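You operate a simulated robot arm through the tools that you are given. There is no shell and no other tool. Be economical: measure what you need, move in short steps, check, and stop when the job is done.

You are at the controls of a simulated two-armed robot. One attempt, no reset.

Task
Take the check cloth from the marble top and hang it over the handle of the oven door.

The check looks at the end state, three seconds after you hand in, the way a careful person would. Anything else that was tipped, shoved, dropped, spilled or broken makes it a failure. Flat cloth is picked up by pressing the open fingertips on it (5 to 10 N) and closing them slowly along it; thin cloth reads only 2 to 8 mm in the jaws.

Robot
Two 7-joint arms with two-finger parallel grippers on one trunk, on a base that drives. Base frame: it is fixed to the floor where the robot stands at the start and does not move with it; the origin is under the middle of the robot, x ahead of it, y to its left, z up. Units: mm, rad, N and s.
The left shoulder is at the start at [70, 163, 1095], the right one opposite. Places, roughly: check cloth [500, 100, 900]. Payload 3.43 kg a hand.
The TCP of each hand is the grasp point between the finger pads, 34 mm short of the fingertips. In the tool frame z runs along the fingers and y along their closing line. Largest opening 128 mm; finger width 24, thickness 12; the body of the gripper, 48 by 130 mm, starts 96 mm behind the TCP.
Orientation is told as [roll, pitch, yaw] about the base's x, y, z axes, in that order, counted from this pose: with the fingers straight down and closing along the base's y, the tool's x points along the base's -x, its y along +y and its z along -z.

Tools
- The arms move only by the tool arm_command. It takes "left_targets", "right_targets" or both (then of equal length, played together; a hand with none holds still); each is a list of rows, each a list of 7 numbers: the shift along the base's x, y, z in units of 200 mm (1.0 is 200 mm), then the turn, a rotation vector about the base's x, y, z in units of 120 degrees (1.0 is 120 degrees), then the closure, from 0 (fully open) to 1 (shut). In form: [[x, y, z, rx, ry, rz, claw], ...]. A call has 1 to 12 rows; each row is the pose to reach, as a shift and turn from the pose commanded when the call began. A call with a number of a shift or a turn outside -1 to 1 is refused whole. Rows are played at 5 a second. More than 50 mm and 0.15 rad between two rows, or a gripper value outside its range, and nothing of the call is played. Where a pose cannot be reached the arm comes as near as it can. A force on the tool above 40 N (or 10 N above the force at the start of the call, whichever is more), or a blocked arm, ends the call early, and 0.2 s more pass. Each finger travels about 153 mm/s and halts on what it meets, pressing with about 29 N; the grip force reading is that of the motor and also rises with nothing between the fingers. The clock runs only during rows and for 0.2 s after the last one: add rows that repeat a pose to give the fingers time. It gives the time, the measured TCP pose, the force on the tool (base axes), the opening and the grip force at its end, in the units of the frame above (readings bear some noise), with the torque about the TCP (base axes, N m) and any sound that the robot's microphone picked up, and new pictures: "pictures" is both (left out), scene, wrist or none (wrist: the cameras of the hands that moved).
- Cameras (640 x 400 px; columns grow to the right, rows downward): "scene" is now at [135, -19.2, 1319.9]; the picture's right is [-0.22, -0.97, 0.00], its down [-0.59, 0.14, -0.80] and it looks along [0.78, -0.18, -0.60] (base axes); focal length 284 px, centre (320, 200). "left" rides on the left gripper at [76, 11, -160] in its tool frame; the picture's right is [-0.15, 0.99, 0.00], its down [-0.88, -0.13, -0.46] and it looks along [-0.45, -0.07, 0.89] (tool axes); focal length 234 px, centre (320, 200). "right" rides on the right gripper at [76, -11, -160] in its tool frame; the picture's right is [0.15, 0.99, 0.00], its down [-0.88, 0.13, -0.46] and it looks along [-0.45, 0.07, 0.89] (tool axes); focal length 234 px, centre (320, 200). There is no depth. A picture from a camera that has moved, and an enlarged one, comes with that camera's place and axes in the base frame and with its lens.
- move_column(by): slides the trunk up (or, below 0, down) by that many mm; the arms and the scene camera ride with it, the base frame stays. It gives what a move gives, with no picture.
- drive_base(legs): drives the robot by 1 to 6 legs, each [ahead, left, turn to the left] in mm, mm and rad, along the robot's own axes; the way and the turn of a leg run together, so that a leg with both is an arc; at most 1500 mm and 3.142 rad a leg. The arms and the cameras ride along, it lands a little off, and it stops where it bumps. It gives what a move gives, and a new picture of the scene camera.
- pan_tilt(pan, tilt): turns the head with the scene camera to pan (to the left, within 1.501 rad either way) and tilt (down, from -0.506 to 1.204), counted from straight ahead of the robot. It gives what a move gives, and a new picture of the scene camera.
- close_up(camera, box): a new picture of the part [left, top, right, bottom] of that camera's present view, enlarged. No time passes.
- job_done(): hands the job in; it is judged then, once.

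Work in short steps. Places have to be worked out from the pictures, the camera data and where the tool is seen: move nearer, look again, correct. Check each grasp and each placing, and mend what went wrong. You have 120 turns and 260 pictures in all, those below and enlarged ones among them. Open the grippers and draw the arms clear of the work before you hand the job in, unless the task says otherwise; then end with one line.

The tools are called after "Request:" by a JSON object that holds its "fn" and its "kwargs". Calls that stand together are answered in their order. arm_command: Moves the arms, as the interface text tells. Its arguments: {"type":"object","properties":{"left_targets":{"type":"array"},"right_targets":{"type":"array"},"pictures":{"type":"string","enum":["both","scene","wrist","none"]}},"required":[]} The other tools are called the same way: move_column (by) slides the trunk up or down; drive_base (legs) drives the base; pan_tilt (pan, tilt) turns the head that bears the scene camera; close_up (camera, box) takes an enlarged picture of a part of a camera's view; job_done () hands the job in.

At the start:

```text
t: 0.0
left_tcp_pos: [704.5, 146.5, 1054.2]
left_tcp_rot: [-0.002, 0.0, 0.001]
left_contact_force: [0.0, -0.1, -0.1]
left_ft_torque: [-0.03, -0.03, 0.02]
left_finger_gap: 128.1
left_grasp_force: 0.0
right_tcp_pos: [437.8, -282.5, 1098.3]
right_tcp_rot: [0.001, 0.0, -0.001]
right_contact_force: [0.3, -0.1, 1.0]
right_ft_torque: [0.04, -0.01, -0.01]
right_finger_gap: 127.9
right_grasp_force: 0.0
trunk travel left (down, up): [-575.0, 365.0]
robot x, y, heading: [-0.4, -1.2, 0.001]
head pan, tilt: [-0.227, 0.649]
```

scene: 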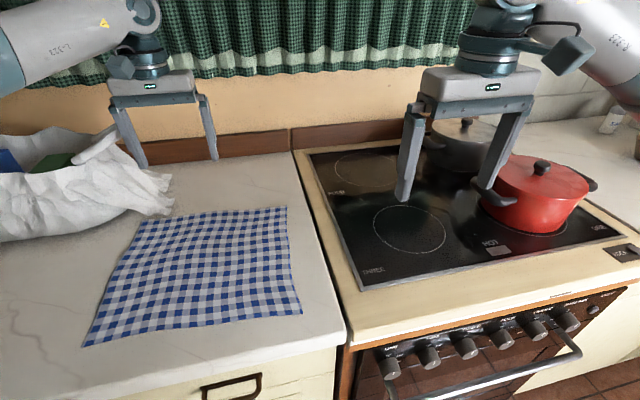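
right: 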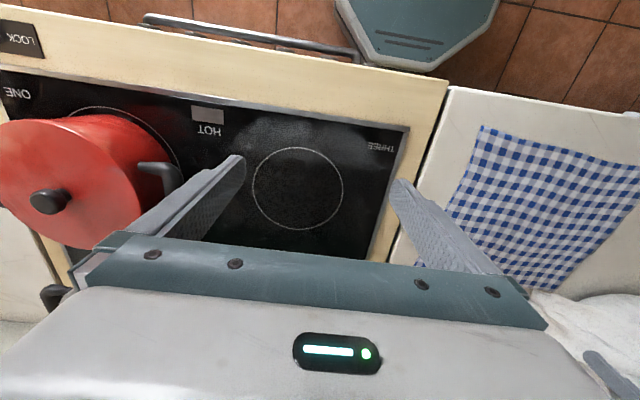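
left: 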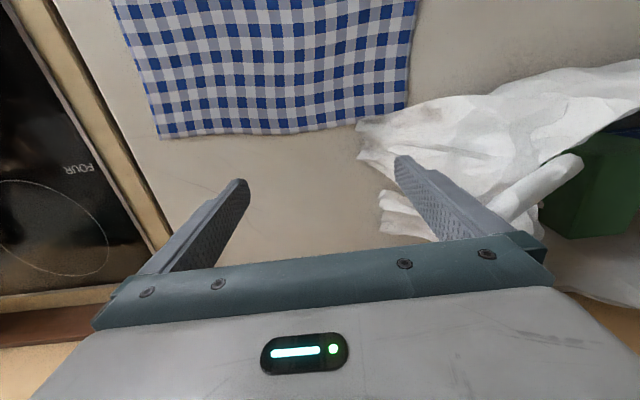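

The counter works out at z≈900, with the cloth at x 390–690, y −60–270. The handle bar is near x≈300, z≈645, y −215…−677. I'll look at the handle more closely.

Request:
{"fn": "pan_tilt", "kwargs": {"pan": -0.9, "tilt": 0.95}}

Request:
{"fn": "close_up", "kwargs": {"camera": "right", "box": [100, 0, 480, 240]}}

```text
t: 1.1
left_tcp_pos: [704.5, 147.4, 1053.7]
left_tcp_rot: [0.0, 0.0, 0.003]
left_contact_force: [0.0, 0.1, 0.6]
left_ft_torque: [0.03, 0.02, -0.02]
left_finger_gap: 128.2
left_grasp_force: 0.1
right_tcp_pos: [437.9, -283.2, 1098.9]
right_tcp_rot: [0.001, 0.0, 0.0]
right_contact_force: [-0.1, 0.1, -0.5]
right_ft_torque: [-0.03, 0.01, -0.02]
right_finger_gap: 127.9
right_grasp_force: 0.1
trunk travel left (down, up): [-575.0, 365.0]
robot x, y, heading: [1.7, -0.9, 0.003]
head pan, tilt: [-0.901, 0.949]
camera scene: at [95.7, -56.7, 1295.8], right [-0.78, -0.62, 0.0], down [-0.51, 0.64, -0.58], along [0.36, -0.46, -0.81], focal length 284 px, centre (320, 200)
```

scene: 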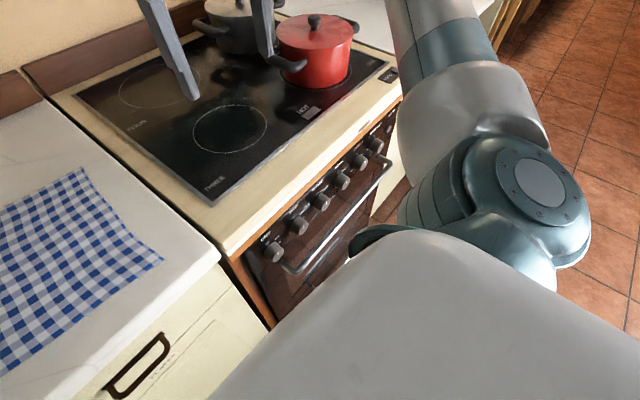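

```text
1.67 times, centred on (290, 120) of right
camera zoom: at [361.7, -293.8, 1257.0], right [-0.15, 0.99, 0.0], down [0.88, 0.13, 0.46], along [0.45, 0.07, -0.89], focal length 390 px, centre (370, 333)
```

zoom: 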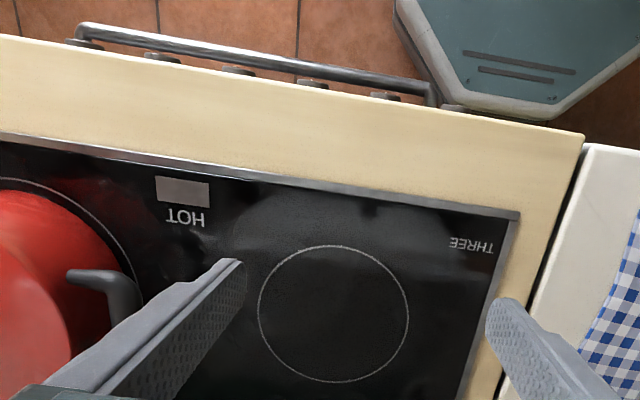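

Knob tips sit at about x≈324, z≈770 and the bar at about x≈300. My plan is to pinch both near corners, lift the cloth, lower its free edge behind the bar, then fold the held edge forward over it. First I bring the hands above the near corners.

Request:
{"fn": "pan_tilt", "kwargs": {"pan": 0.1, "tilt": 0.95}}

Request:
{"fn": "arm_command", "kwargs": {"left_targets": [[-0.2, 0.06, 0, 0, 0, 0, 0.2], [-0.4, 0.12, 0, 0, 0, 0, 0.3], [-0.6, 0.18, 0, 0, 0, 0, 0.4], [-0.8, 0.24, 0, 0, 0, 0, 0.5], [-1.0, 0.3, 0, 0, 0, 0, 0.5]], "right_targets": [[-0.02, 0.2, 0, 0, 0, 0, 0.2], [-0.04, 0.4, 0, 0, 0, 0, 0.3], [-0.06, 0.6, -0.1, 0, 0, 0, 0.4], [-0.08, 0.8, -0.15, 0, 0, 0, 0.5], [-0.1, 1.0, -0.2, 0, 0, 0, 0.5]], "pictures": "none"}}

Request:
{"fn": "arm_command", "kwargs": {"left_targets": [[-0.2, 0.07, 0, 0, 0, 0, 0.5], [-0.38, 0.14, 0, 0, 0, 0, 0.5], [-0.38, 0.14, 0, 0, 0, 0, 0.5]], "right_targets": [[0, 0.18, 0, 0, 0, 0, 0.5], [0, 0.36, 0, 0, 0, 0, 0.5], [0, 0.36, 0, 0, 0, 0, 0.5]]}}

```text
t: 2.3
left_tcp_pos: [704.1, 147.8, 1053.5]
left_tcp_rot: [0.0, 0.001, 0.001]
left_contact_force: [-0.4, 0.0, -0.7]
left_ft_torque: [-0.01, -0.03, 0.0]
left_finger_gap: 127.8
left_grasp_force: 0.1
right_tcp_pos: [437.8, -283.1, 1097.2]
right_tcp_rot: [0.0, 0.0, 0.002]
right_contact_force: [-0.6, 0.5, -0.5]
right_ft_torque: [-0.02, -0.01, 0.01]
right_finger_gap: 127.8
right_grasp_force: 0.0
trunk travel left (down, up): [-575.0, 365.0]
robot x, y, heading: [-2.3, -3.2, 0.003]
head pan, tilt: [0.099, 0.949]
camera scene: at [122.8, 7.4, 1295.8], right [0.1, -1.0, 0.0], down [-0.81, -0.08, -0.58], along [0.58, 0.06, -0.81], focal length 284 px, centre (320, 200)
```

scene: 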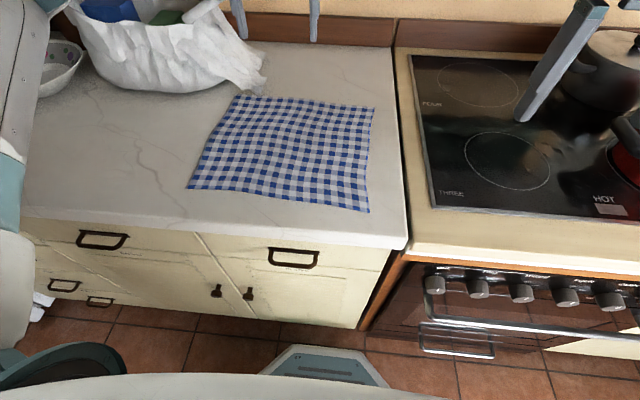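

```text
t: 3.5
left_tcp_pos: [505.3, 209.0, 1054.3]
left_tcp_rot: [-0.003, -0.001, 0.002]
left_contact_force: [-0.4, -0.4, -0.2]
left_ft_torque: [-0.05, -0.01, 0.01]
left_finger_gap: 64.0
left_grasp_force: 0.2
right_tcp_pos: [416.5, -78.3, 1058.3]
right_tcp_rot: [-0.004, 0.001, 0.0]
right_contact_force: [0.1, 0.4, -0.9]
right_ft_torque: [-0.03, -0.01, -0.03]
right_finger_gap: 64.1
right_grasp_force: 0.1
trunk travel left (down, up): [-575.0, 365.0]
robot x, y, heading: [-0.9, 3.5, -0.0]
head pan, tilt: [0.099, 0.949]
```

```text
t: 4.3
left_tcp_pos: [427.9, 229.4, 1054.2]
left_tcp_rot: [0.002, 0.0, 0.0]
left_contact_force: [0.3, -0.3, 0.0]
left_ft_torque: [0.04, 0.02, -0.01]
left_finger_gap: 63.9
left_grasp_force: 0.0
right_tcp_pos: [418.8, -7.1, 1057.4]
right_tcp_rot: [0.001, 0.0, -0.002]
right_contact_force: [-0.4, 0.0, -0.8]
right_ft_torque: [0.05, 0.0, 0.06]
right_finger_gap: 64.0
right_grasp_force: 0.0
trunk travel left (down, up): [-575.0, 365.0]
robot x, y, heading: [0.6, 0.1, 0.004]
head pan, tilt: [0.099, 0.949]
camera scene: at [123.3, 5.9, 1295.8], right [0.1, -1.0, 0.0], down [-0.81, -0.08, -0.58], along [0.58, 0.06, -0.81], focal length 284 px, centre (320, 200)
camera right: at [343.2, -18.3, 1216.3], right [-0.15, 0.99, 0.0], down [0.88, 0.13, 0.46], along [0.45, 0.07, -0.89], focal length 234 px, centre (320, 200)
camera left: at [352.1, 242.7, 1213.9], right [0.15, 0.99, 0.0], down [0.88, -0.13, 0.46], along [0.45, -0.07, -0.89], focal length 234 px, centre (320, 200)
```

scene: 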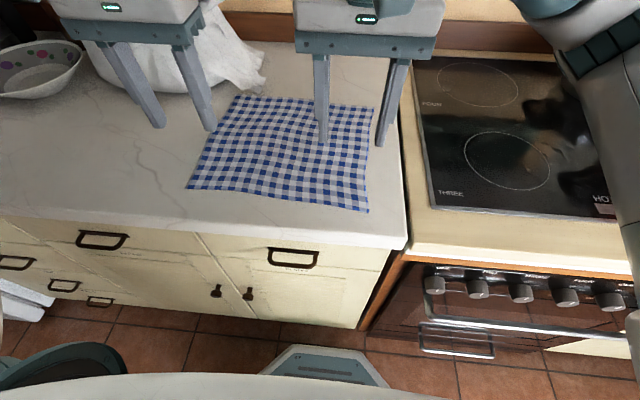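
right: 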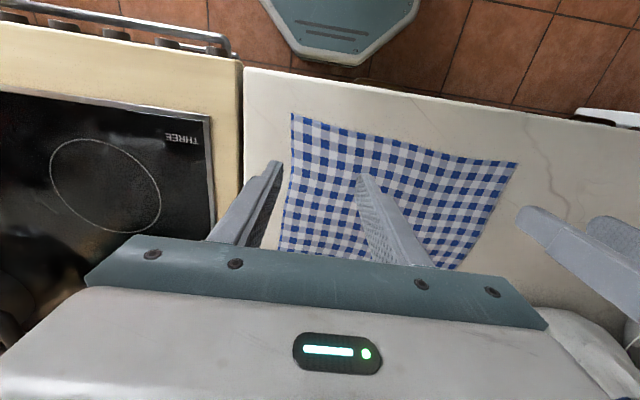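
left: 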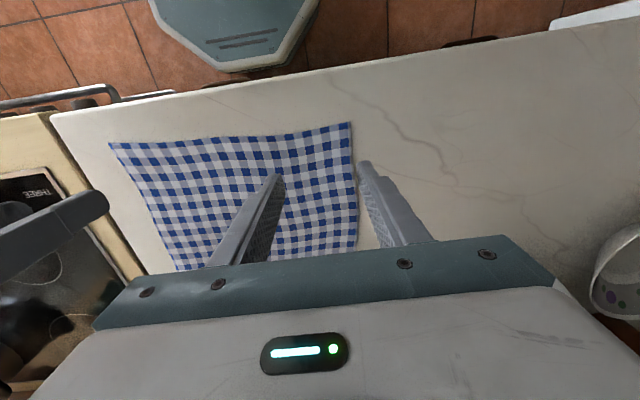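

The near corners are confirmed at (386, −50) and (405, 273). I lower both hands to just above the cloth with narrower jaws, 15 mm inside its near edge.

Request:
{"fn": "arm_command", "kwargs": {"left_targets": [[-0.05, -0.035, -0.15, 0, 0, 0, 0.6], [-0.05, -0.035, -0.3, 0, 0, 0, 0.6], [-0.05, -0.035, -0.42, 0, 0, 0, 0.6], [-0.05, -0.035, -0.52, 0, 0, 0, 0.6], [-0.05, -0.035, -0.52, 0, 0, 0, 0.6]], "right_targets": [[-0.075, 0.01, -0.15, 0, 0, 0, 0.6], [-0.075, 0.01, -0.3, 0, 0, 0, 0.6], [-0.075, 0.01, -0.43, 0, 0, 0, 0.6], [-0.075, 0.01, -0.535, 0, 0, 0, 0.6], [-0.075, 0.01, -0.535, 0, 0, 0, 0.6]]}}

```text
t: 5.5
left_tcp_pos: [416.4, 226.9, 949.6]
left_tcp_rot: [0.0, 0.002, 0.002]
left_contact_force: [0.8, -0.1, -0.1]
left_ft_torque: [0.02, 0.02, 0.0]
left_finger_gap: 51.3
left_grasp_force: 0.1
right_tcp_pos: [405.9, -8.4, 953.0]
right_tcp_rot: [0.001, 0.001, -0.001]
right_contact_force: [-1.0, 0.8, 0.0]
right_ft_torque: [0.0, -0.01, 0.01]
right_finger_gap: 51.2
right_grasp_force: 0.1
trunk travel left (down, up): [-575.0, 365.0]
robot x, y, heading: [0.3, -1.9, 0.005]
head pan, tilt: [0.099, 0.949]
camera scene: at [122.3, 7.6, 1295.9], right [0.1, -1.0, 0.0], down [-0.81, -0.08, -0.58], along [0.58, 0.06, -0.81], focal length 284 px, centre (320, 200)
camera right: at [328.9, -19.0, 1111.3], right [-0.15, 0.99, 0.0], down [0.88, 0.13, 0.46], along [0.45, 0.07, -0.89], focal length 234 px, centre (320, 200)
camera left: at [340.6, 239.7, 1108.7], right [0.15, 0.99, 0.0], down [0.88, -0.13, 0.46], along [0.45, -0.07, -0.89], focal length 234 px, centre (320, 200)
```

scene: 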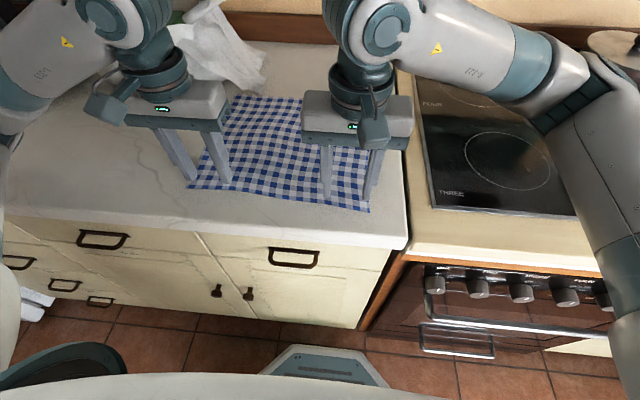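
right: 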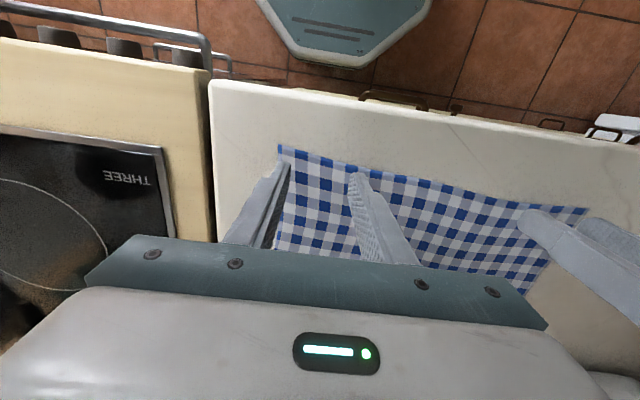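
left: 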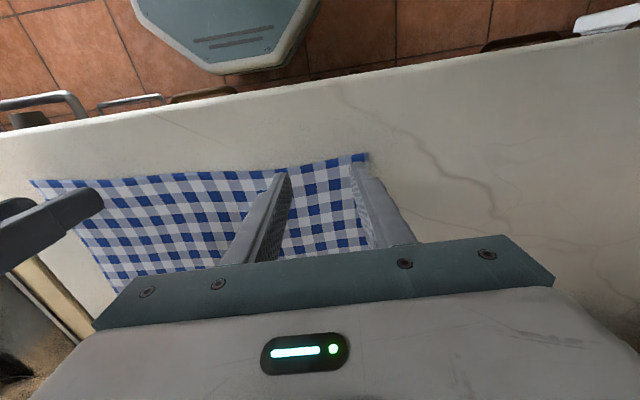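

The outer fingers are close to the cloth's side edges, so I shift both hands inward by about 6–7 mm and come down near contact.

Request:
{"fn": "arm_command", "kwargs": {"left_targets": [[0, -0.035, -0.03, 0, 0, 0, 0.6], [0, -0.035, -0.06, 0, 0, 0, 0.6], [0, -0.035, -0.06, 0, 0, 0, 0.6]], "right_targets": [[0, 0.035, -0.04, 0, 0, 0, 0.6], [0, 0.035, -0.075, 0, 0, 0, 0.6], [0, 0.035, -0.075, 0, 0, 0, 0.6]], "pictures": "none"}}

```text
t: 6.3
left_tcp_pos: [418.7, 220.9, 938.7]
left_tcp_rot: [0.001, -0.001, 0.0]
left_contact_force: [-0.3, 0.3, -0.6]
left_ft_torque: [0.01, 0.01, -0.01]
left_finger_gap: 51.2
left_grasp_force: 0.0
right_tcp_pos: [404.1, -2.8, 936.2]
right_tcp_rot: [-0.001, 0.0, 0.0]
right_contact_force: [-0.4, 0.0, -0.1]
right_ft_torque: [-0.02, -0.02, 0.02]
right_finger_gap: 51.3
right_grasp_force: 0.0
trunk travel left (down, up): [-575.0, 365.0]
robot x, y, heading: [-4.0, -0.4, 0.001]
head pan, tilt: [0.099, 0.949]
```

There's no contact yet, so I creep down in small steps until the force reads 5–10 N.

Request:
{"fn": "arm_command", "kwargs": {"left_targets": [[0, 0, -0.015, 0, 0, 0, 0.6], [0, 0, -0.025, 0, 0, 0, 0.6]], "right_targets": [[0, 0, -0.01, 0, 0, 0, 0.6], [0, 0, -0.015, 0, 0, 0, 0.6]], "pictures": "none"}}

```text
t: 6.9
left_tcp_pos: [418.2, 220.5, 936.6]
left_tcp_rot: [0.001, -0.007, 0.002]
left_contact_force: [4.9, -1.8, 24.2]
left_ft_torque: [0.19, -0.17, -0.07]
left_finger_gap: 51.5
left_grasp_force: 0.1
right_tcp_pos: [401.6, -2.8, 936.3]
right_tcp_rot: [0.001, -0.005, -0.002]
right_contact_force: [3.5, 1.2, 16.7]
right_ft_torque: [-0.19, -0.12, 0.03]
right_finger_gap: 51.3
right_grasp_force: 0.1
trunk travel left (down, up): [-575.0, 365.0]
robot x, y, heading: [-1.1, 2.3, -0.004]
head pan, tilt: [0.099, 0.949]
```

Contact is a bit strong (24 N and 17 N), so I ease both hands up slightly.

Request:
{"fn": "arm_command", "kwargs": {"left_targets": [[0, 0, 0.0125, 0, 0, 0, 0.6], [0, 0, 0.0125, 0, 0, 0, 0.6]], "right_targets": [[0, 0, 0.0075, 0, 0, 0, 0.6], [0, 0, 0.0075, 0, 0, 0, 0.6]], "pictures": "none"}}

```text
t: 7.5
left_tcp_pos: [416.7, 220.7, 936.3]
left_tcp_rot: [-0.001, -0.001, 0.002]
left_contact_force: [1.8, 0.0, 7.5]
left_ft_torque: [0.02, -0.06, 0.0]
left_finger_gap: 51.2
left_grasp_force: 0.1
right_tcp_pos: [402.1, -3.9, 935.0]
right_tcp_rot: [-0.001, -0.002, 0.0]
right_contact_force: [3.2, -2.9, 18.1]
right_ft_torque: [-0.14, -0.15, 0.01]
right_finger_gap: 51.2
right_grasp_force: 0.0
trunk travel left (down, up): [-575.0, 365.0]
robot x, y, heading: [-1.4, -0.4, 0.006]
head pan, tilt: [0.099, 0.949]
```

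Left is good at 7.5 N. I ease the right hand up a little and then close both slowly.

Request:
{"fn": "arm_command", "kwargs": {"left_targets": [[0, 0, 0, 0, 0, 0, 0.6], [0, 0, 0, 0, 0, 0, 0.64], [0, 0, 0, 0, 0, 0, 0.68], [0, 0, 0, 0, 0, 0, 0.72], [0, 0, 0, 0, 0, 0, 0.76], [0, 0, 0, 0, 0, 0, 0.8], [0, 0, 0, 0, 0, 0, 0.84], [0, 0, 0, 0, 0, 0, 0.88], [0, 0, 0, 0, 0, 0, 0.92], [0, 0, 0, 0, 0, 0, 0.96], [0, 0, 0, 0, 0, 0, 1], [0, 0, 0, 0, 0, 0, 1]], "right_targets": [[0, 0, 0.008, 0, 0, 0, 0.6], [0, 0, 0.008, 0, 0, 0, 0.64], [0, 0, 0.008, 0, 0, 0, 0.68], [0, 0, 0.008, 0, 0, 0, 0.72], [0, 0, 0.008, 0, 0, 0, 0.76], [0, 0, 0.008, 0, 0, 0, 0.8], [0, 0, 0.008, 0, 0, 0, 0.84], [0, 0, 0.008, 0, 0, 0, 0.88], [0, 0, 0.008, 0, 0, 0, 0.92], [0, 0, 0.008, 0, 0, 0, 0.96], [0, 0, 0.008, 0, 0, 0, 1], [0, 0, 0.008, 0, 0, 0, 1]]}}

```text
t: 10.1
left_tcp_pos: [418.1, 221.3, 936.1]
left_tcp_rot: [0.001, -0.002, 0.001]
left_contact_force: [0.3, -0.5, 7.4]
left_ft_torque: [-0.02, -0.06, -0.04]
left_finger_gap: 1.5
left_grasp_force: 28.8
right_tcp_pos: [401.3, -2.6, 934.9]
right_tcp_rot: [-0.001, 0.0, 0.0]
right_contact_force: [-0.3, -0.6, -0.9]
right_ft_torque: [-0.04, 0.01, 0.0]
right_finger_gap: 0.0
right_grasp_force: 29.2
trunk travel left (down, up): [-575.0, 365.0]
robot x, y, heading: [-0.1, 2.4, 0.002]
head pan, tilt: [0.099, 0.949]
camera scene: at [122.3, 7.2, 1295.9], right [0.1, -1.0, 0.0], down [-0.81, -0.08, -0.58], along [0.58, 0.06, -0.81], focal length 284 px, centre (320, 200)
camera right: at [326.1, -13.1, 1095.8], right [-0.15, 0.99, 0.0], down [0.88, 0.13, 0.46], along [0.45, 0.07, -0.89], focal length 234 px, centre (320, 200)
camera left: at [341.4, 233.7, 1095.1], right [0.15, 0.99, 0.0], down [0.88, -0.13, 0.46], along [0.45, -0.07, -0.89], focal length 234 px, centre (320, 200)
```

scene: 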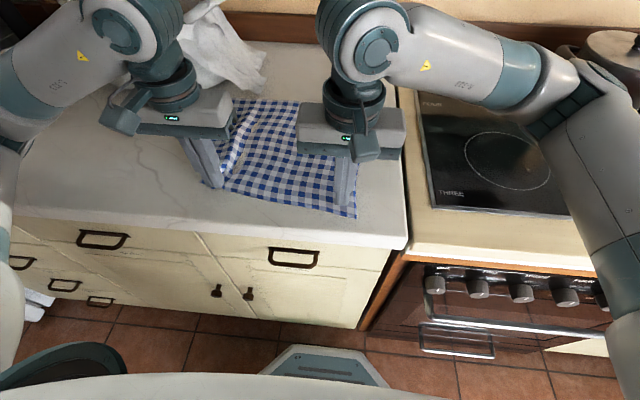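
right: 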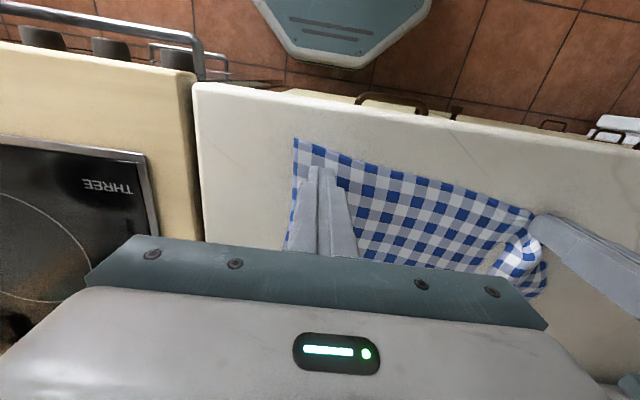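
left: 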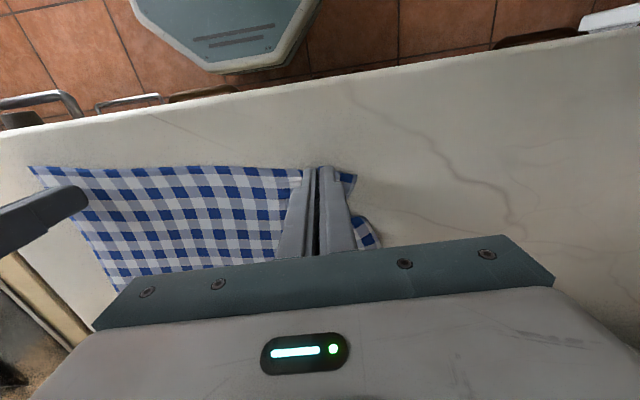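

The right hand slid over the cloth without gripping (gap 0). Left may have a pinch. I reopen the right hand, shift it inward and press again.

Request:
{"fn": "arm_command", "kwargs": {"right_targets": [[0, 0, 0.06, 0, 0, 0, 0.9], [0.01, 0.11, 0.06, 0, 0, 0, 0.6], [0.01, 0.11, 0.06, 0, 0, 0, 0.6], [0.01, 0.11, 0.01, 0, 0, 0, 0.6], [0.01, 0.11, -0.003, 0, 0, 0, 0.6], [0.01, 0.11, -0.003, 0, 0, 0, 0.6]], "pictures": "none"}}

```text
t: 11.5
left_tcp_pos: [418.3, 221.7, 936.1]
left_tcp_rot: [0.0, -0.001, 0.003]
left_contact_force: [0.2, 0.3, 8.0]
left_ft_torque: [-0.02, -0.09, -0.05]
left_finger_gap: 1.5
left_grasp_force: 28.5
right_tcp_pos: [402.8, 20.0, 938.4]
right_tcp_rot: [0.0, -0.001, 0.0]
right_contact_force: [0.8, -0.1, 0.6]
right_ft_torque: [0.0, 0.01, 0.0]
right_finger_gap: 51.1
right_grasp_force: 0.1
trunk travel left (down, up): [-575.0, 365.0]
robot x, y, heading: [1.7, 0.7, 0.004]
head pan, tilt: [0.099, 0.949]
```

There's no contact yet, so I go down 2 mm more.

Request:
{"fn": "arm_command", "kwargs": {"right_targets": [[0, 0, -0.01, 0, 0, 0, 0.6], [0, 0, -0.01, 0, 0, 0, 0.6]], "pictures": "none"}}

```text
t: 12.1
left_tcp_pos: [417.8, 221.3, 935.8]
left_tcp_rot: [0.001, 0.001, 0.002]
left_contact_force: [1.0, 0.8, 7.2]
left_ft_torque: [0.03, -0.1, 0.0]
left_finger_gap: 1.8
left_grasp_force: 28.5
right_tcp_pos: [403.3, 18.8, 935.2]
right_tcp_rot: [0.0, -0.001, 0.002]
right_contact_force: [-0.7, -1.7, 8.0]
right_ft_torque: [-0.13, 0.01, 0.03]
right_finger_gap: 51.1
right_grasp_force: 0.1
trunk travel left (down, up): [-575.0, 365.0]
robot x, y, heading: [1.1, 1.4, 0.002]
head pan, tilt: [0.099, 0.949]
```

Right now presses at 8 N, so I close it slowly.

Request:
{"fn": "arm_command", "kwargs": {"right_targets": [[0, 0, 0, 0, 0, 0, 0.64], [0, 0, 0, 0, 0, 0, 0.68], [0, 0, 0, 0, 0, 0, 0.72], [0, 0, 0, 0, 0, 0, 0.76], [0, 0, 0, 0, 0, 0, 0.8], [0, 0, 0, 0, 0, 0, 0.84], [0, 0, 0, 0, 0, 0, 0.88], [0, 0, 0, 0, 0, 0, 0.92], [0, 0, 0, 0, 0, 0, 0.96], [0, 0, 0, 0, 0, 0, 1], [0, 0, 0, 0, 0, 0, 1], [0, 0, 0, 0, 0, 0, 1]], "pictures": "wrist"}}

```text
t: 14.7
left_tcp_pos: [417.7, 221.7, 935.7]
left_tcp_rot: [0.0, -0.002, 0.001]
left_contact_force: [0.4, -2.4, 2.6]
left_ft_torque: [-0.06, -0.08, -0.06]
left_finger_gap: 1.8
left_grasp_force: 29.8
right_tcp_pos: [404.4, 19.1, 934.8]
right_tcp_rot: [0.002, -0.001, 0.001]
right_contact_force: [0.5, 2.5, 14.7]
right_ft_torque: [0.0, 0.08, -0.02]
right_finger_gap: 2.5
right_grasp_force: 29.5
trunk travel left (down, up): [-575.0, 365.0]
robot x, y, heading: [2.4, 1.7, 0.005]
head pan, tilt: [0.099, 0.949]
camera right: at [327.6, 8.8, 1094.6], right [-0.15, 0.99, 0.0], down [0.88, 0.13, 0.46], along [0.45, 0.07, -0.89], focal length 234 px, centre (320, 200)
```

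right: 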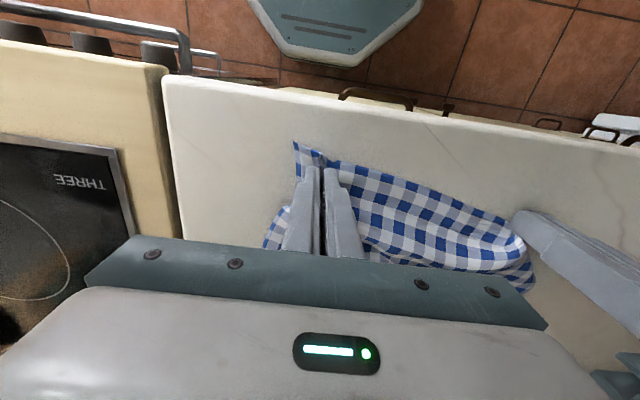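

Both hands now read cloth (1.8 and 2.5 mm). I lift together gently and check.

Request:
{"fn": "arm_command", "kwargs": {"left_targets": [[0, 0, 0.08, 0, 0, 0, 1], [0, 0, 0.2, 0, 0, 0, 1], [0, 0, 0.35, 0, 0, 0, 1], [0, 0, 0.5, 0, 0, 0, 1], [0, 0, 0.5, 0, 0, 0, 1]], "right_targets": [[0, 0, 0.08, 0, 0, 0, 1], [0, 0, 0.2, 0, 0, 0, 1], [0, 0, 0.35, 0, 0, 0, 1], [0, 0, 0.5, 0, 0, 0, 1], [0, 0, 0.5, 0, 0, 0, 1]]}}

```text
t: 15.9
left_tcp_pos: [420.3, 219.5, 1035.1]
left_tcp_rot: [0.001, 0.001, 0.001]
left_contact_force: [0.0, -2.3, 0.1]
left_ft_torque: [-0.04, 0.06, -0.02]
left_finger_gap: 1.7
left_grasp_force: 29.4
right_tcp_pos: [403.8, 18.0, 1036.4]
right_tcp_rot: [0.001, -0.001, 0.0]
right_contact_force: [0.0, 1.8, 0.6]
right_ft_torque: [0.01, 0.01, 0.03]
right_finger_gap: 2.6
right_grasp_force: 28.4
trunk travel left (down, up): [-575.0, 365.0]
robot x, y, heading: [-5.2, -1.0, 0.005]
head pan, tilt: [0.099, 0.949]
camera scene: at [123.6, 7.8, 1295.7], right [0.1, -1.0, 0.0], down [-0.81, -0.08, -0.58], along [0.58, 0.06, -0.81], focal length 284 px, centre (320, 200)
camera right: at [329.1, 8.1, 1194.8], right [-0.15, 0.99, 0.0], down [0.88, 0.13, 0.46], along [0.45, 0.07, -0.89], focal length 234 px, centre (320, 200)
camera left: at [343.3, 232.6, 1194.9], right [0.15, 0.99, 0.0], down [0.88, -0.13, 0.45], along [0.45, -0.07, -0.89], focal length 234 px, centre (320, 200)
```

scene: 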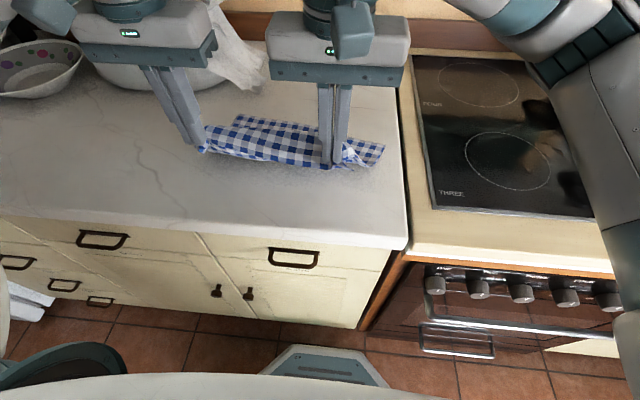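
right: 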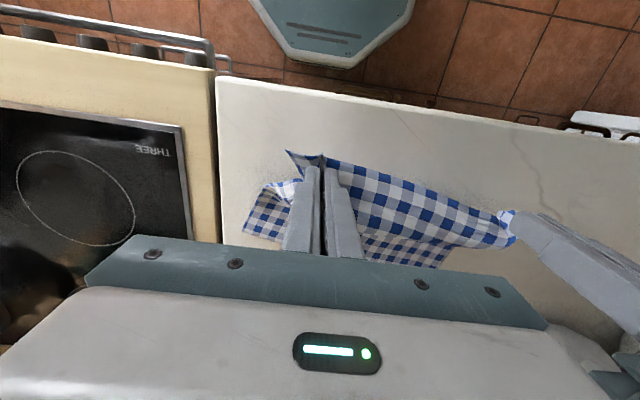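
left: 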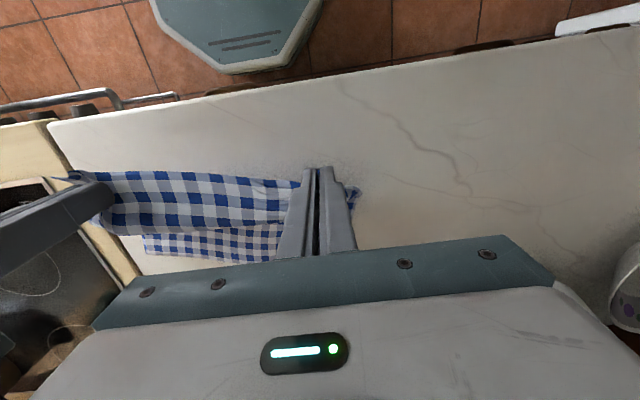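

Both grips hold and the cloth is slightly taut between them. I lift higher so it hangs clear of the counter, easing the hands 5 mm closer together.

Request:
{"fn": "arm_command", "kwargs": {"left_targets": [[0, -0.025, 0.2, 0, 0, 0, 1], [0, -0.025, 0.4, 0, 0, 0, 1], [0, -0.025, 0.6, 0, 0, 0, 1], [0, -0.025, 0.8, 0, 0, 0, 1], [0, -0.025, 1.0, 0, 0, 0, 1], [0, -0.025, 1.0, 0, 0, 0, 1]], "right_targets": [[0, 0, 0.2, 0, 0, 0, 1], [0, 0, 0.4, 0, 0, 0, 1], [0, 0, 0.6, 0, 0, 0, 1], [0, 0, 0.8, 0, 0, 0, 1], [0, 0, 1.0, 0, 0, 0, 1], [0, 0, 1.0, 0, 0, 0, 1]], "pictures": "none"}}

Request:
{"fn": "move_column", "kwargs": {"by": 70}}

Request:
{"fn": "pan_tilt", "kwargs": {"pan": 0.0, "tilt": 0.7}}

```text
t: 17.3
left_tcp_pos: [419.1, 215.8, 1233.9]
left_tcp_rot: [0.0, 0.001, 0.003]
left_contact_force: [0.0, 0.8, -0.2]
left_ft_torque: [-0.02, 0.08, -0.04]
left_finger_gap: 1.5
left_grasp_force: 28.6
right_tcp_pos: [407.9, 20.2, 1235.4]
right_tcp_rot: [-0.001, 0.001, -0.001]
right_contact_force: [0.0, 0.8, 0.2]
right_ft_torque: [-0.03, 0.05, -0.01]
right_finger_gap: 2.2
right_grasp_force: 29.6
trunk travel left (down, up): [-575.0, 365.0]
robot x, y, heading: [-0.2, 0.8, 0.001]
head pan, tilt: [0.099, 0.949]
```

```text
t: 18.4
left_tcp_pos: [417.7, 214.2, 1303.6]
left_tcp_rot: [0.0, 0.0, 0.003]
left_contact_force: [0.2, 0.7, -0.3]
left_ft_torque: [-0.01, 0.03, 0.01]
left_finger_gap: 1.8
left_grasp_force: 29.0
right_tcp_pos: [406.9, 20.0, 1305.5]
right_tcp_rot: [0.0, 0.0, 0.0]
right_contact_force: [0.9, 0.3, -0.1]
right_ft_torque: [-0.02, 0.01, -0.01]
right_finger_gap: 2.5
right_grasp_force: 29.2
trunk travel left (down, up): [-645.0, 295.0]
robot x, y, heading: [-0.7, 1.8, 0.0]
head pan, tilt: [0.099, 0.949]
```

```text
t: 19.2
left_tcp_pos: [417.7, 214.7, 1304.8]
left_tcp_rot: [0.001, 0.001, 0.004]
left_contact_force: [0.6, 0.3, -0.5]
left_ft_torque: [0.02, 0.02, -0.05]
left_finger_gap: 1.8
left_grasp_force: 28.9
right_tcp_pos: [408.1, 21.0, 1305.6]
right_tcp_rot: [0.0, 0.0, 0.001]
right_contact_force: [-0.2, 0.0, 0.0]
right_ft_torque: [-0.06, -0.02, 0.0]
right_finger_gap: 2.6
right_grasp_force: 29.4
trunk travel left (down, up): [-645.0, 295.0]
robot x, y, heading: [0.4, 0.3, -0.0]
head pan, tilt: [0.0, 0.7]
camera scene: at [135.3, 0.4, 1385.5], right [0.0, -1.0, 0.0], down [-0.64, 0.0, -0.76], along [0.76, 0.0, -0.64], focal length 284 px, centre (320, 200)
```

scene: 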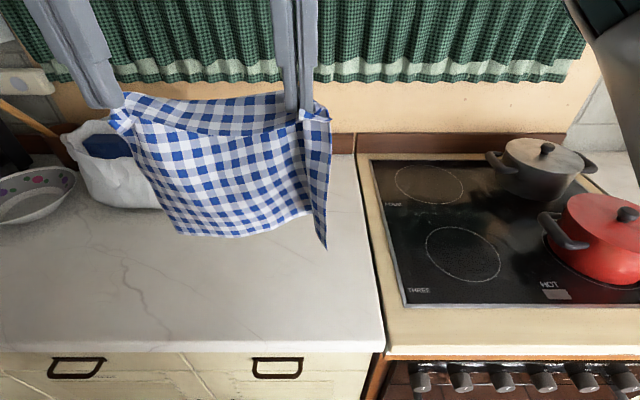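

The cloth hangs nicely from both hands. I back the base off 200 mm and then strafe 560 mm right to stand in front of the oven.

Request:
{"fn": "drive_base", "kwargs": {"legs": [[-220, 0, 0], [0, -560, 0]]}}

```text
t: 23.6
left_tcp_pos: [202.1, -330.7, 1305.2]
left_tcp_rot: [0.001, 0.001, 0.009]
left_contact_force: [0.1, 1.0, 0.4]
left_ft_torque: [-0.03, -0.01, -0.01]
left_finger_gap: 1.5
left_grasp_force: 28.7
right_tcp_pos: [194.2, -525.9, 1305.7]
right_tcp_rot: [0.002, 0.0, 0.006]
right_contact_force: [0.8, 0.6, 0.1]
right_ft_torque: [0.0, -0.03, -0.02]
right_finger_gap: 2.4
right_grasp_force: 29.1
trunk travel left (down, up): [-645.0, 295.0]
robot x, y, heading: [-214.3, -547.5, 0.008]
head pan, tilt: [0.0, 0.7]
camera scene: at [-78.3, -547.5, 1385.6], right [0.01, -1.0, 0.0], down [-0.64, -0.01, -0.76], along [0.76, 0.01, -0.64], focal length 284 px, centre (320, 200)
```

scene: 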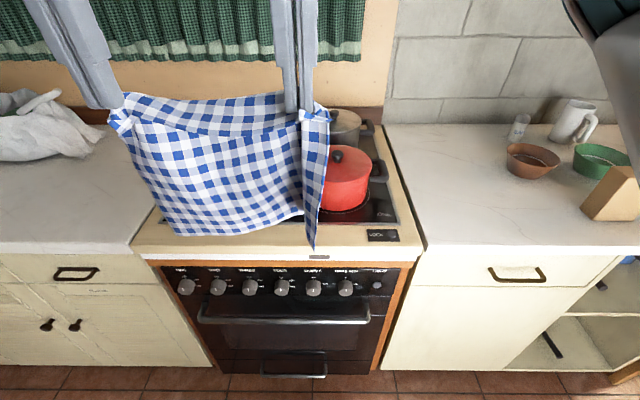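

The handle is confirmed at y −217…−670, and the hands sit at y −331 and −526, centred well. I take a close-up to see how the bar stands off the door.

Request:
{"fn": "close_up", "kwargs": {"camera": "scene", "box": [140, 240, 430, 400]}}

Request:
{"fn": "close_up", "kwargs": {"camera": "left", "box": [0, 0, 640, 400]}}

Request:
{"fn": "close_up", "kwargs": {"camera": "right", "box": [0, 0, 640, 400]}}

```text
2.21 times, centred on (285, 320) of scene
camera zoom: at [-78.3, -547.5, 1385.6], right [0.01, -1.0, 0.0], down [-0.64, -0.01, -0.76], along [0.76, 0.01, -0.64], focal length 626 px, centre (397, -65)
```

zoom: 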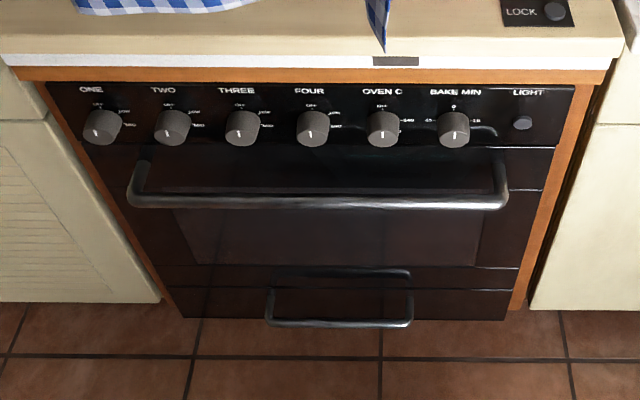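

```text
1.00 times, centred on (320, 200) of left
camera zoom: at [125.3, -318.9, 1463.7], right [0.14, 0.99, 0.0], down [0.88, -0.12, 0.46], along [0.45, -0.06, -0.89], focal length 234 px, centre (320, 200)
```

zoom: 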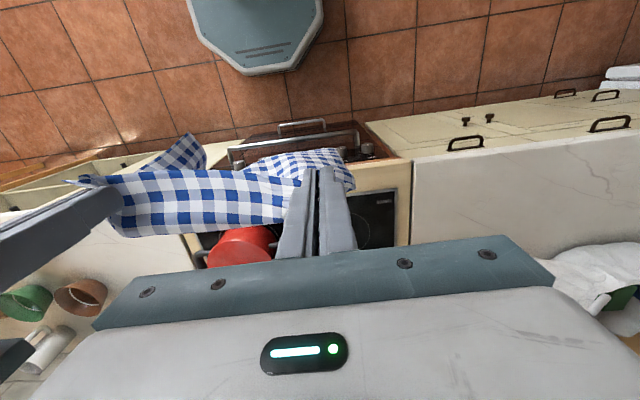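

```text
1.00 times, centred on (320, 200) of right
camera zoom: at [117.5, -536.7, 1463.8], right [-0.15, 0.99, 0.0], down [0.88, 0.14, 0.46], along [0.45, 0.07, -0.89], focal length 234 px, centre (320, 200)
```

zoom: 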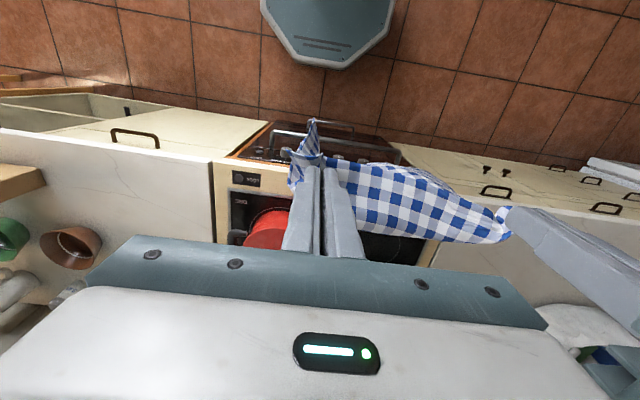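

Let me examine how the cloth hangs, in particular where its lower edge is.

Request:
{"fn": "close_up", "kwargs": {"camera": "scene", "box": [80, 60, 380, 260]}}

Request:
{"fn": "close_up", "kwargs": {"camera": "left", "box": [60, 100, 380, 280]}}

```text
2.00 times, centred on (230, 160) of scene
camera zoom: at [-78.3, -547.5, 1385.6], right [0.01, -1.0, 0.0], down [-0.64, -0.01, -0.76], along [0.76, 0.01, -0.64], focal length 568 px, centre (500, 280)
```

zoom: 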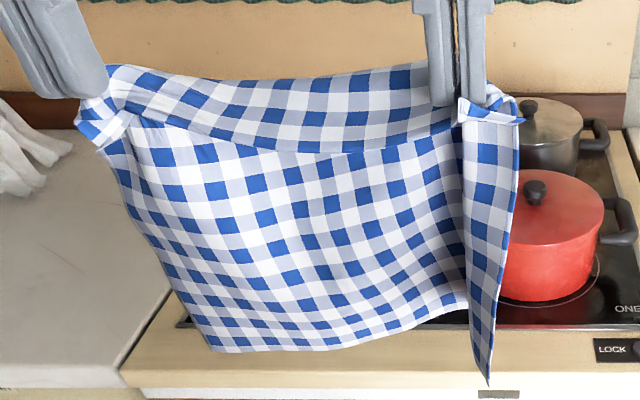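

```text
2.00 times, centred on (220, 190) of left
camera zoom: at [125.3, -318.9, 1463.7], right [0.14, 0.99, 0.0], down [0.88, -0.12, 0.46], along [0.45, -0.06, -0.89], focal length 468 px, centre (520, 220)
```

zoom: 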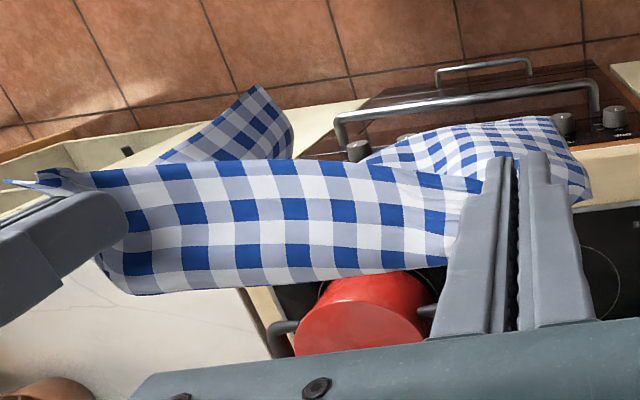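

The hem sits on the robot side, with the sheet arching about 60 mm forward and then dropping. Its bottom is roughly 35 mm ahead of the TCP and 255 mm below it. I lower the trunk while still clear of the oven so the bottom edge comes just above bar height.

Request:
{"fn": "move_column", "kwargs": {"by": -360}}

Request:
{"fn": "pan_tilt", "kwargs": {"pan": 0.0, "tilt": 0.75}}

Request:
{"fn": "close_up", "kwargs": {"camera": "left", "box": [0, 0, 640, 400]}}

```text
t: 27.1
left_tcp_pos: [202.1, -330.6, 943.8]
left_tcp_rot: [0.0, 0.0, 0.01]
left_contact_force: [-0.5, -0.2, 0.7]
left_ft_torque: [0.0, 0.02, 0.0]
left_finger_gap: 1.5
left_grasp_force: 29.0
right_tcp_pos: [192.4, -526.0, 944.7]
right_tcp_rot: [0.0, 0.0, 0.008]
right_contact_force: [0.4, -0.1, 0.0]
right_ft_torque: [-0.02, 0.06, -0.03]
right_finger_gap: 2.2
right_grasp_force: 29.0
trunk travel left (down, up): [-285.0, 655.0]
robot x, y, heading: [-213.6, -547.7, 0.009]
head pan, tilt: [0.0, 0.7]
```

```text
t: 27.7
left_tcp_pos: [201.7, -331.7, 944.0]
left_tcp_rot: [0.0, 0.0, 0.01]
left_contact_force: [0.4, 0.1, 0.9]
left_ft_torque: [0.01, -0.01, -0.05]
left_finger_gap: 1.7
left_grasp_force: 29.0
right_tcp_pos: [193.1, -525.6, 945.8]
right_tcp_rot: [-0.001, 0.0, 0.007]
right_contact_force: [0.6, 0.2, -0.7]
right_ft_torque: [-0.02, -0.01, -0.02]
right_finger_gap: 2.3
right_grasp_force: 28.9
trunk travel left (down, up): [-285.0, 655.0]
robot x, y, heading: [-215.1, -550.4, 0.006]
head pan, tilt: [0.0, 0.75]
camera scene: at [-80.5, -547.9, 1021.4], right [0.01, -1.0, 0.0], down [-0.68, -0.01, -0.73], along [0.73, 0.01, -0.68], focal length 284 px, centre (320, 200)
```

scene: 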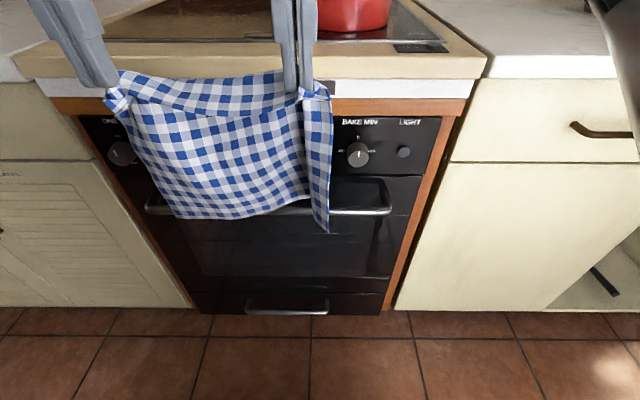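

```text
1.00 times, centred on (320, 200) of left
camera zoom: at [125.2, -319.3, 1103.7], right [0.14, 0.99, 0.0], down [0.88, -0.12, 0.46], along [0.45, -0.06, -0.89], focal length 234 px, centre (320, 200)
```

zoom: 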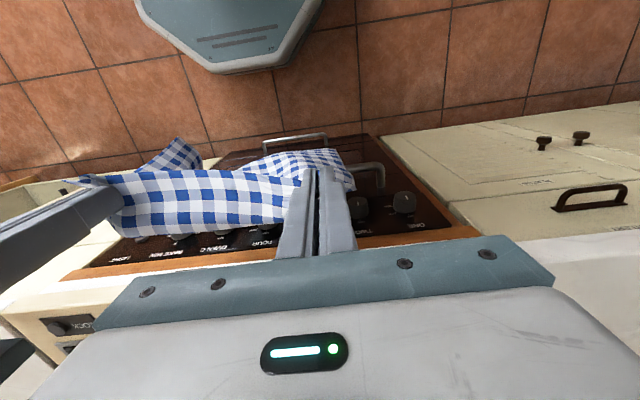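

The bar is refined to (298, 641). The cloth's bottom edge is at about z≈690, and the right corner flap hangs about 40 mm nearer the robot. I move forward partway, slightly lower, and look.

Request:
{"fn": "arm_command", "kwargs": {"left_targets": [[0.1, 0, -0.05, 0, 0, 0, 1], [0.2, 0, -0.08, 0, 0, 0, 1], [0.32, 0, -0.1, 0, 0, 0, 1], [0.32, 0, -0.1, 0, 0, 0, 1]], "right_targets": [[0.12, 0, -0.05, 0, 0, 0, 1], [0.25, 0, -0.08, 0, 0, 0, 1], [0.38, 0, -0.1, 0, 0, 0, 1], [0.38, 0, -0.1, 0, 0, 0, 1]]}}

```text
t: 28.7
left_tcp_pos: [265.4, -332.2, 926.1]
left_tcp_rot: [-0.001, 0.0, 0.007]
left_contact_force: [0.3, 0.1, 0.5]
left_ft_torque: [-0.02, 0.0, -0.03]
left_finger_gap: 1.5
left_grasp_force: 28.9
right_tcp_pos: [266.5, -524.9, 926.3]
right_tcp_rot: [0.001, 0.0, 0.007]
right_contact_force: [0.1, 0.1, 0.1]
right_ft_torque: [-0.01, -0.02, 0.0]
right_finger_gap: 2.7
right_grasp_force: 29.5
trunk travel left (down, up): [-285.0, 655.0]
robot x, y, heading: [-211.4, -549.6, 0.008]
head pan, tilt: [0.0, 0.75]
camera scene: at [-80.9, -547.8, 1021.4], right [0.01, -1.0, 0.0], down [-0.68, -0.01, -0.73], along [0.73, 0.01, -0.68], focal length 284 px, centre (320, 200)
camera right: at [190.6, -536.7, 1084.7], right [-0.15, 0.99, 0.0], down [0.88, 0.14, 0.46], along [0.45, 0.07, -0.89], focal length 234 px, centre (320, 200)
camera left: at [190.2, -320.2, 1084.7], right [0.14, 0.99, 0.0], down [0.88, -0.12, 0.46], along [0.45, -0.06, -0.89], focal length 234 px, centre (320, 200)
```

scene: 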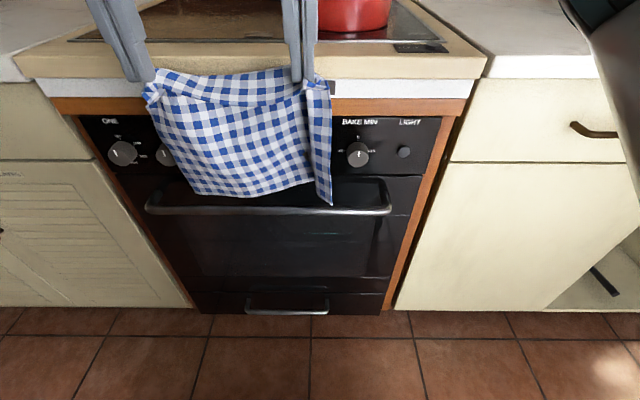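
right: 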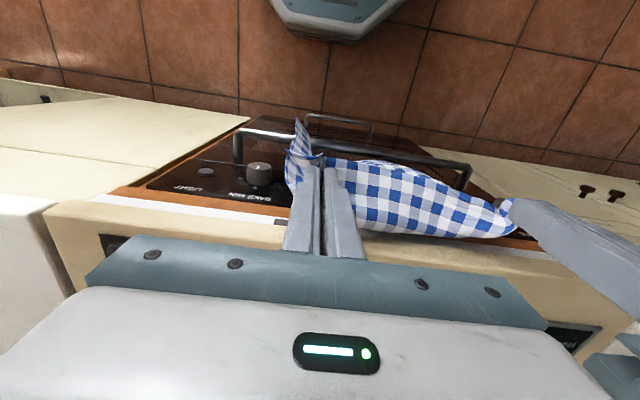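
left: 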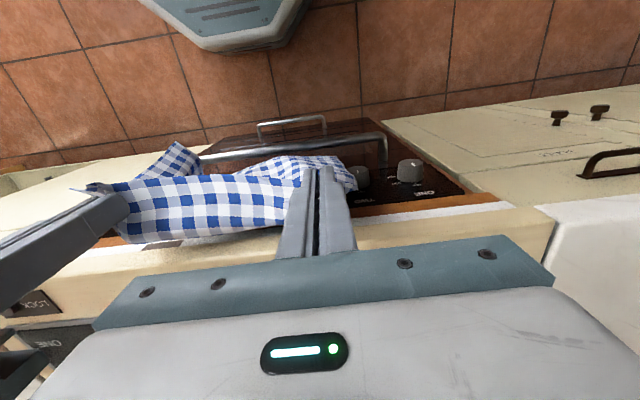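

The left and centre of the lower edge are nearly past the bar, but the right corner flap trails. I yaw the right hand to swing the flap forward while moving both hands ahead.

Request:
{"fn": "arm_command", "kwargs": {"left_targets": [[0.03, 0, 0, 0, 0, 0, 1], [0.06, 0, 0, 0, 0, 0, 1], [0.09, 0, 0, 0, 0, 0, 1], [0.12, 0, 0, 0, 0, 0, 1], [0.14, 0, 0, 0, 0, 0, 1], [0.14, 0, 0, 0, 0, 0, 1]], "right_targets": [[0.04, 0.02, 0, 0, 0, 0.065, 1], [0.08, 0.04, 0, 0, 0, 0.13, 1], [0.12, 0.06, 0, 0, 0, 0.195, 1], [0.16, 0.08, 0, 0, 0, 0.26, 1], [0.2, 0.1, 0, 0, 0, 0.32, 1], [0.2, 0.1, 0, 0, 0, 0.32, 1]]}}

```text
t: 30.1
left_tcp_pos: [292.9, -332.1, 924.9]
left_tcp_rot: [0.001, 0.001, 0.009]
left_contact_force: [-0.5, -0.9, -0.1]
left_ft_torque: [-0.01, 0.01, -0.05]
left_finger_gap: 1.7
left_grasp_force: 28.3
right_tcp_pos: [308.0, -505.7, 926.4]
right_tcp_rot: [0.001, -0.001, 0.679]
right_contact_force: [-0.9, 0.5, 0.6]
right_ft_torque: [0.0, 0.04, -0.06]
right_finger_gap: 2.6
right_grasp_force: 28.5
trunk travel left (down, up): [-285.0, 655.0]
robot x, y, heading: [-212.2, -552.2, 0.007]
head pan, tilt: [0.0, 0.75]
camera scene: at [-80.5, -547.9, 1021.3], right [0.01, -1.0, 0.0], down [-0.68, -0.01, -0.73], along [0.73, 0.01, -0.68], focal length 284 px, centre (320, 200)
camera right: at [256.9, -561.6, 1083.4], right [-0.74, 0.68, 0.0], down [0.6, 0.65, 0.46], along [0.31, 0.34, -0.89], focal length 234 px, centre (320, 200)
camera left: at [217.3, -319.8, 1083.9], right [0.14, 0.99, 0.0], down [0.88, -0.12, 0.46], along [0.45, -0.06, -0.89], focal length 234 px, centre (320, 200)
```

scene: 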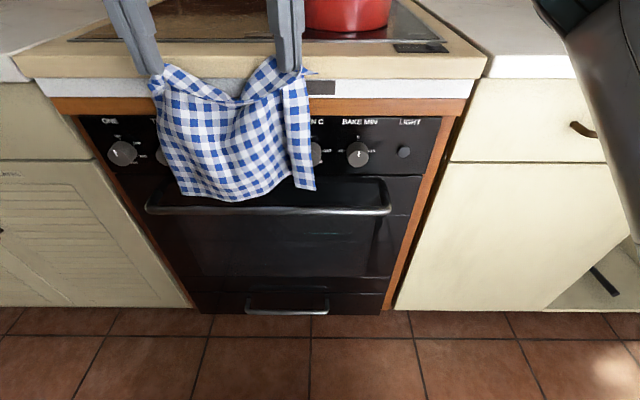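
right: 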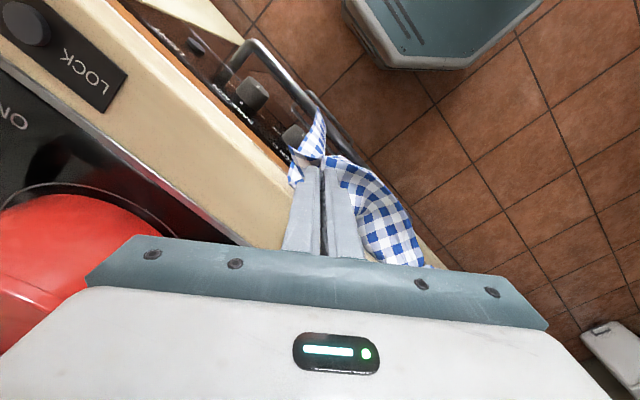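
left: 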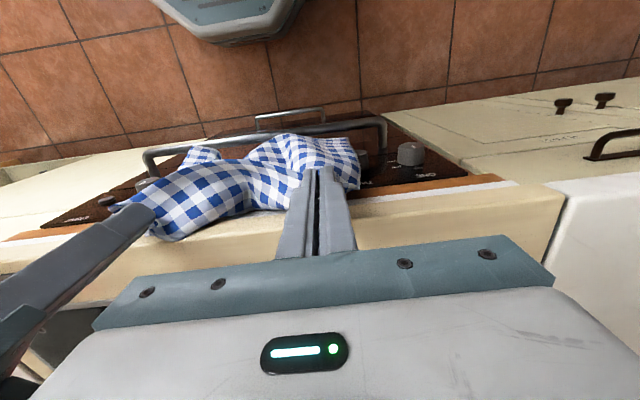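

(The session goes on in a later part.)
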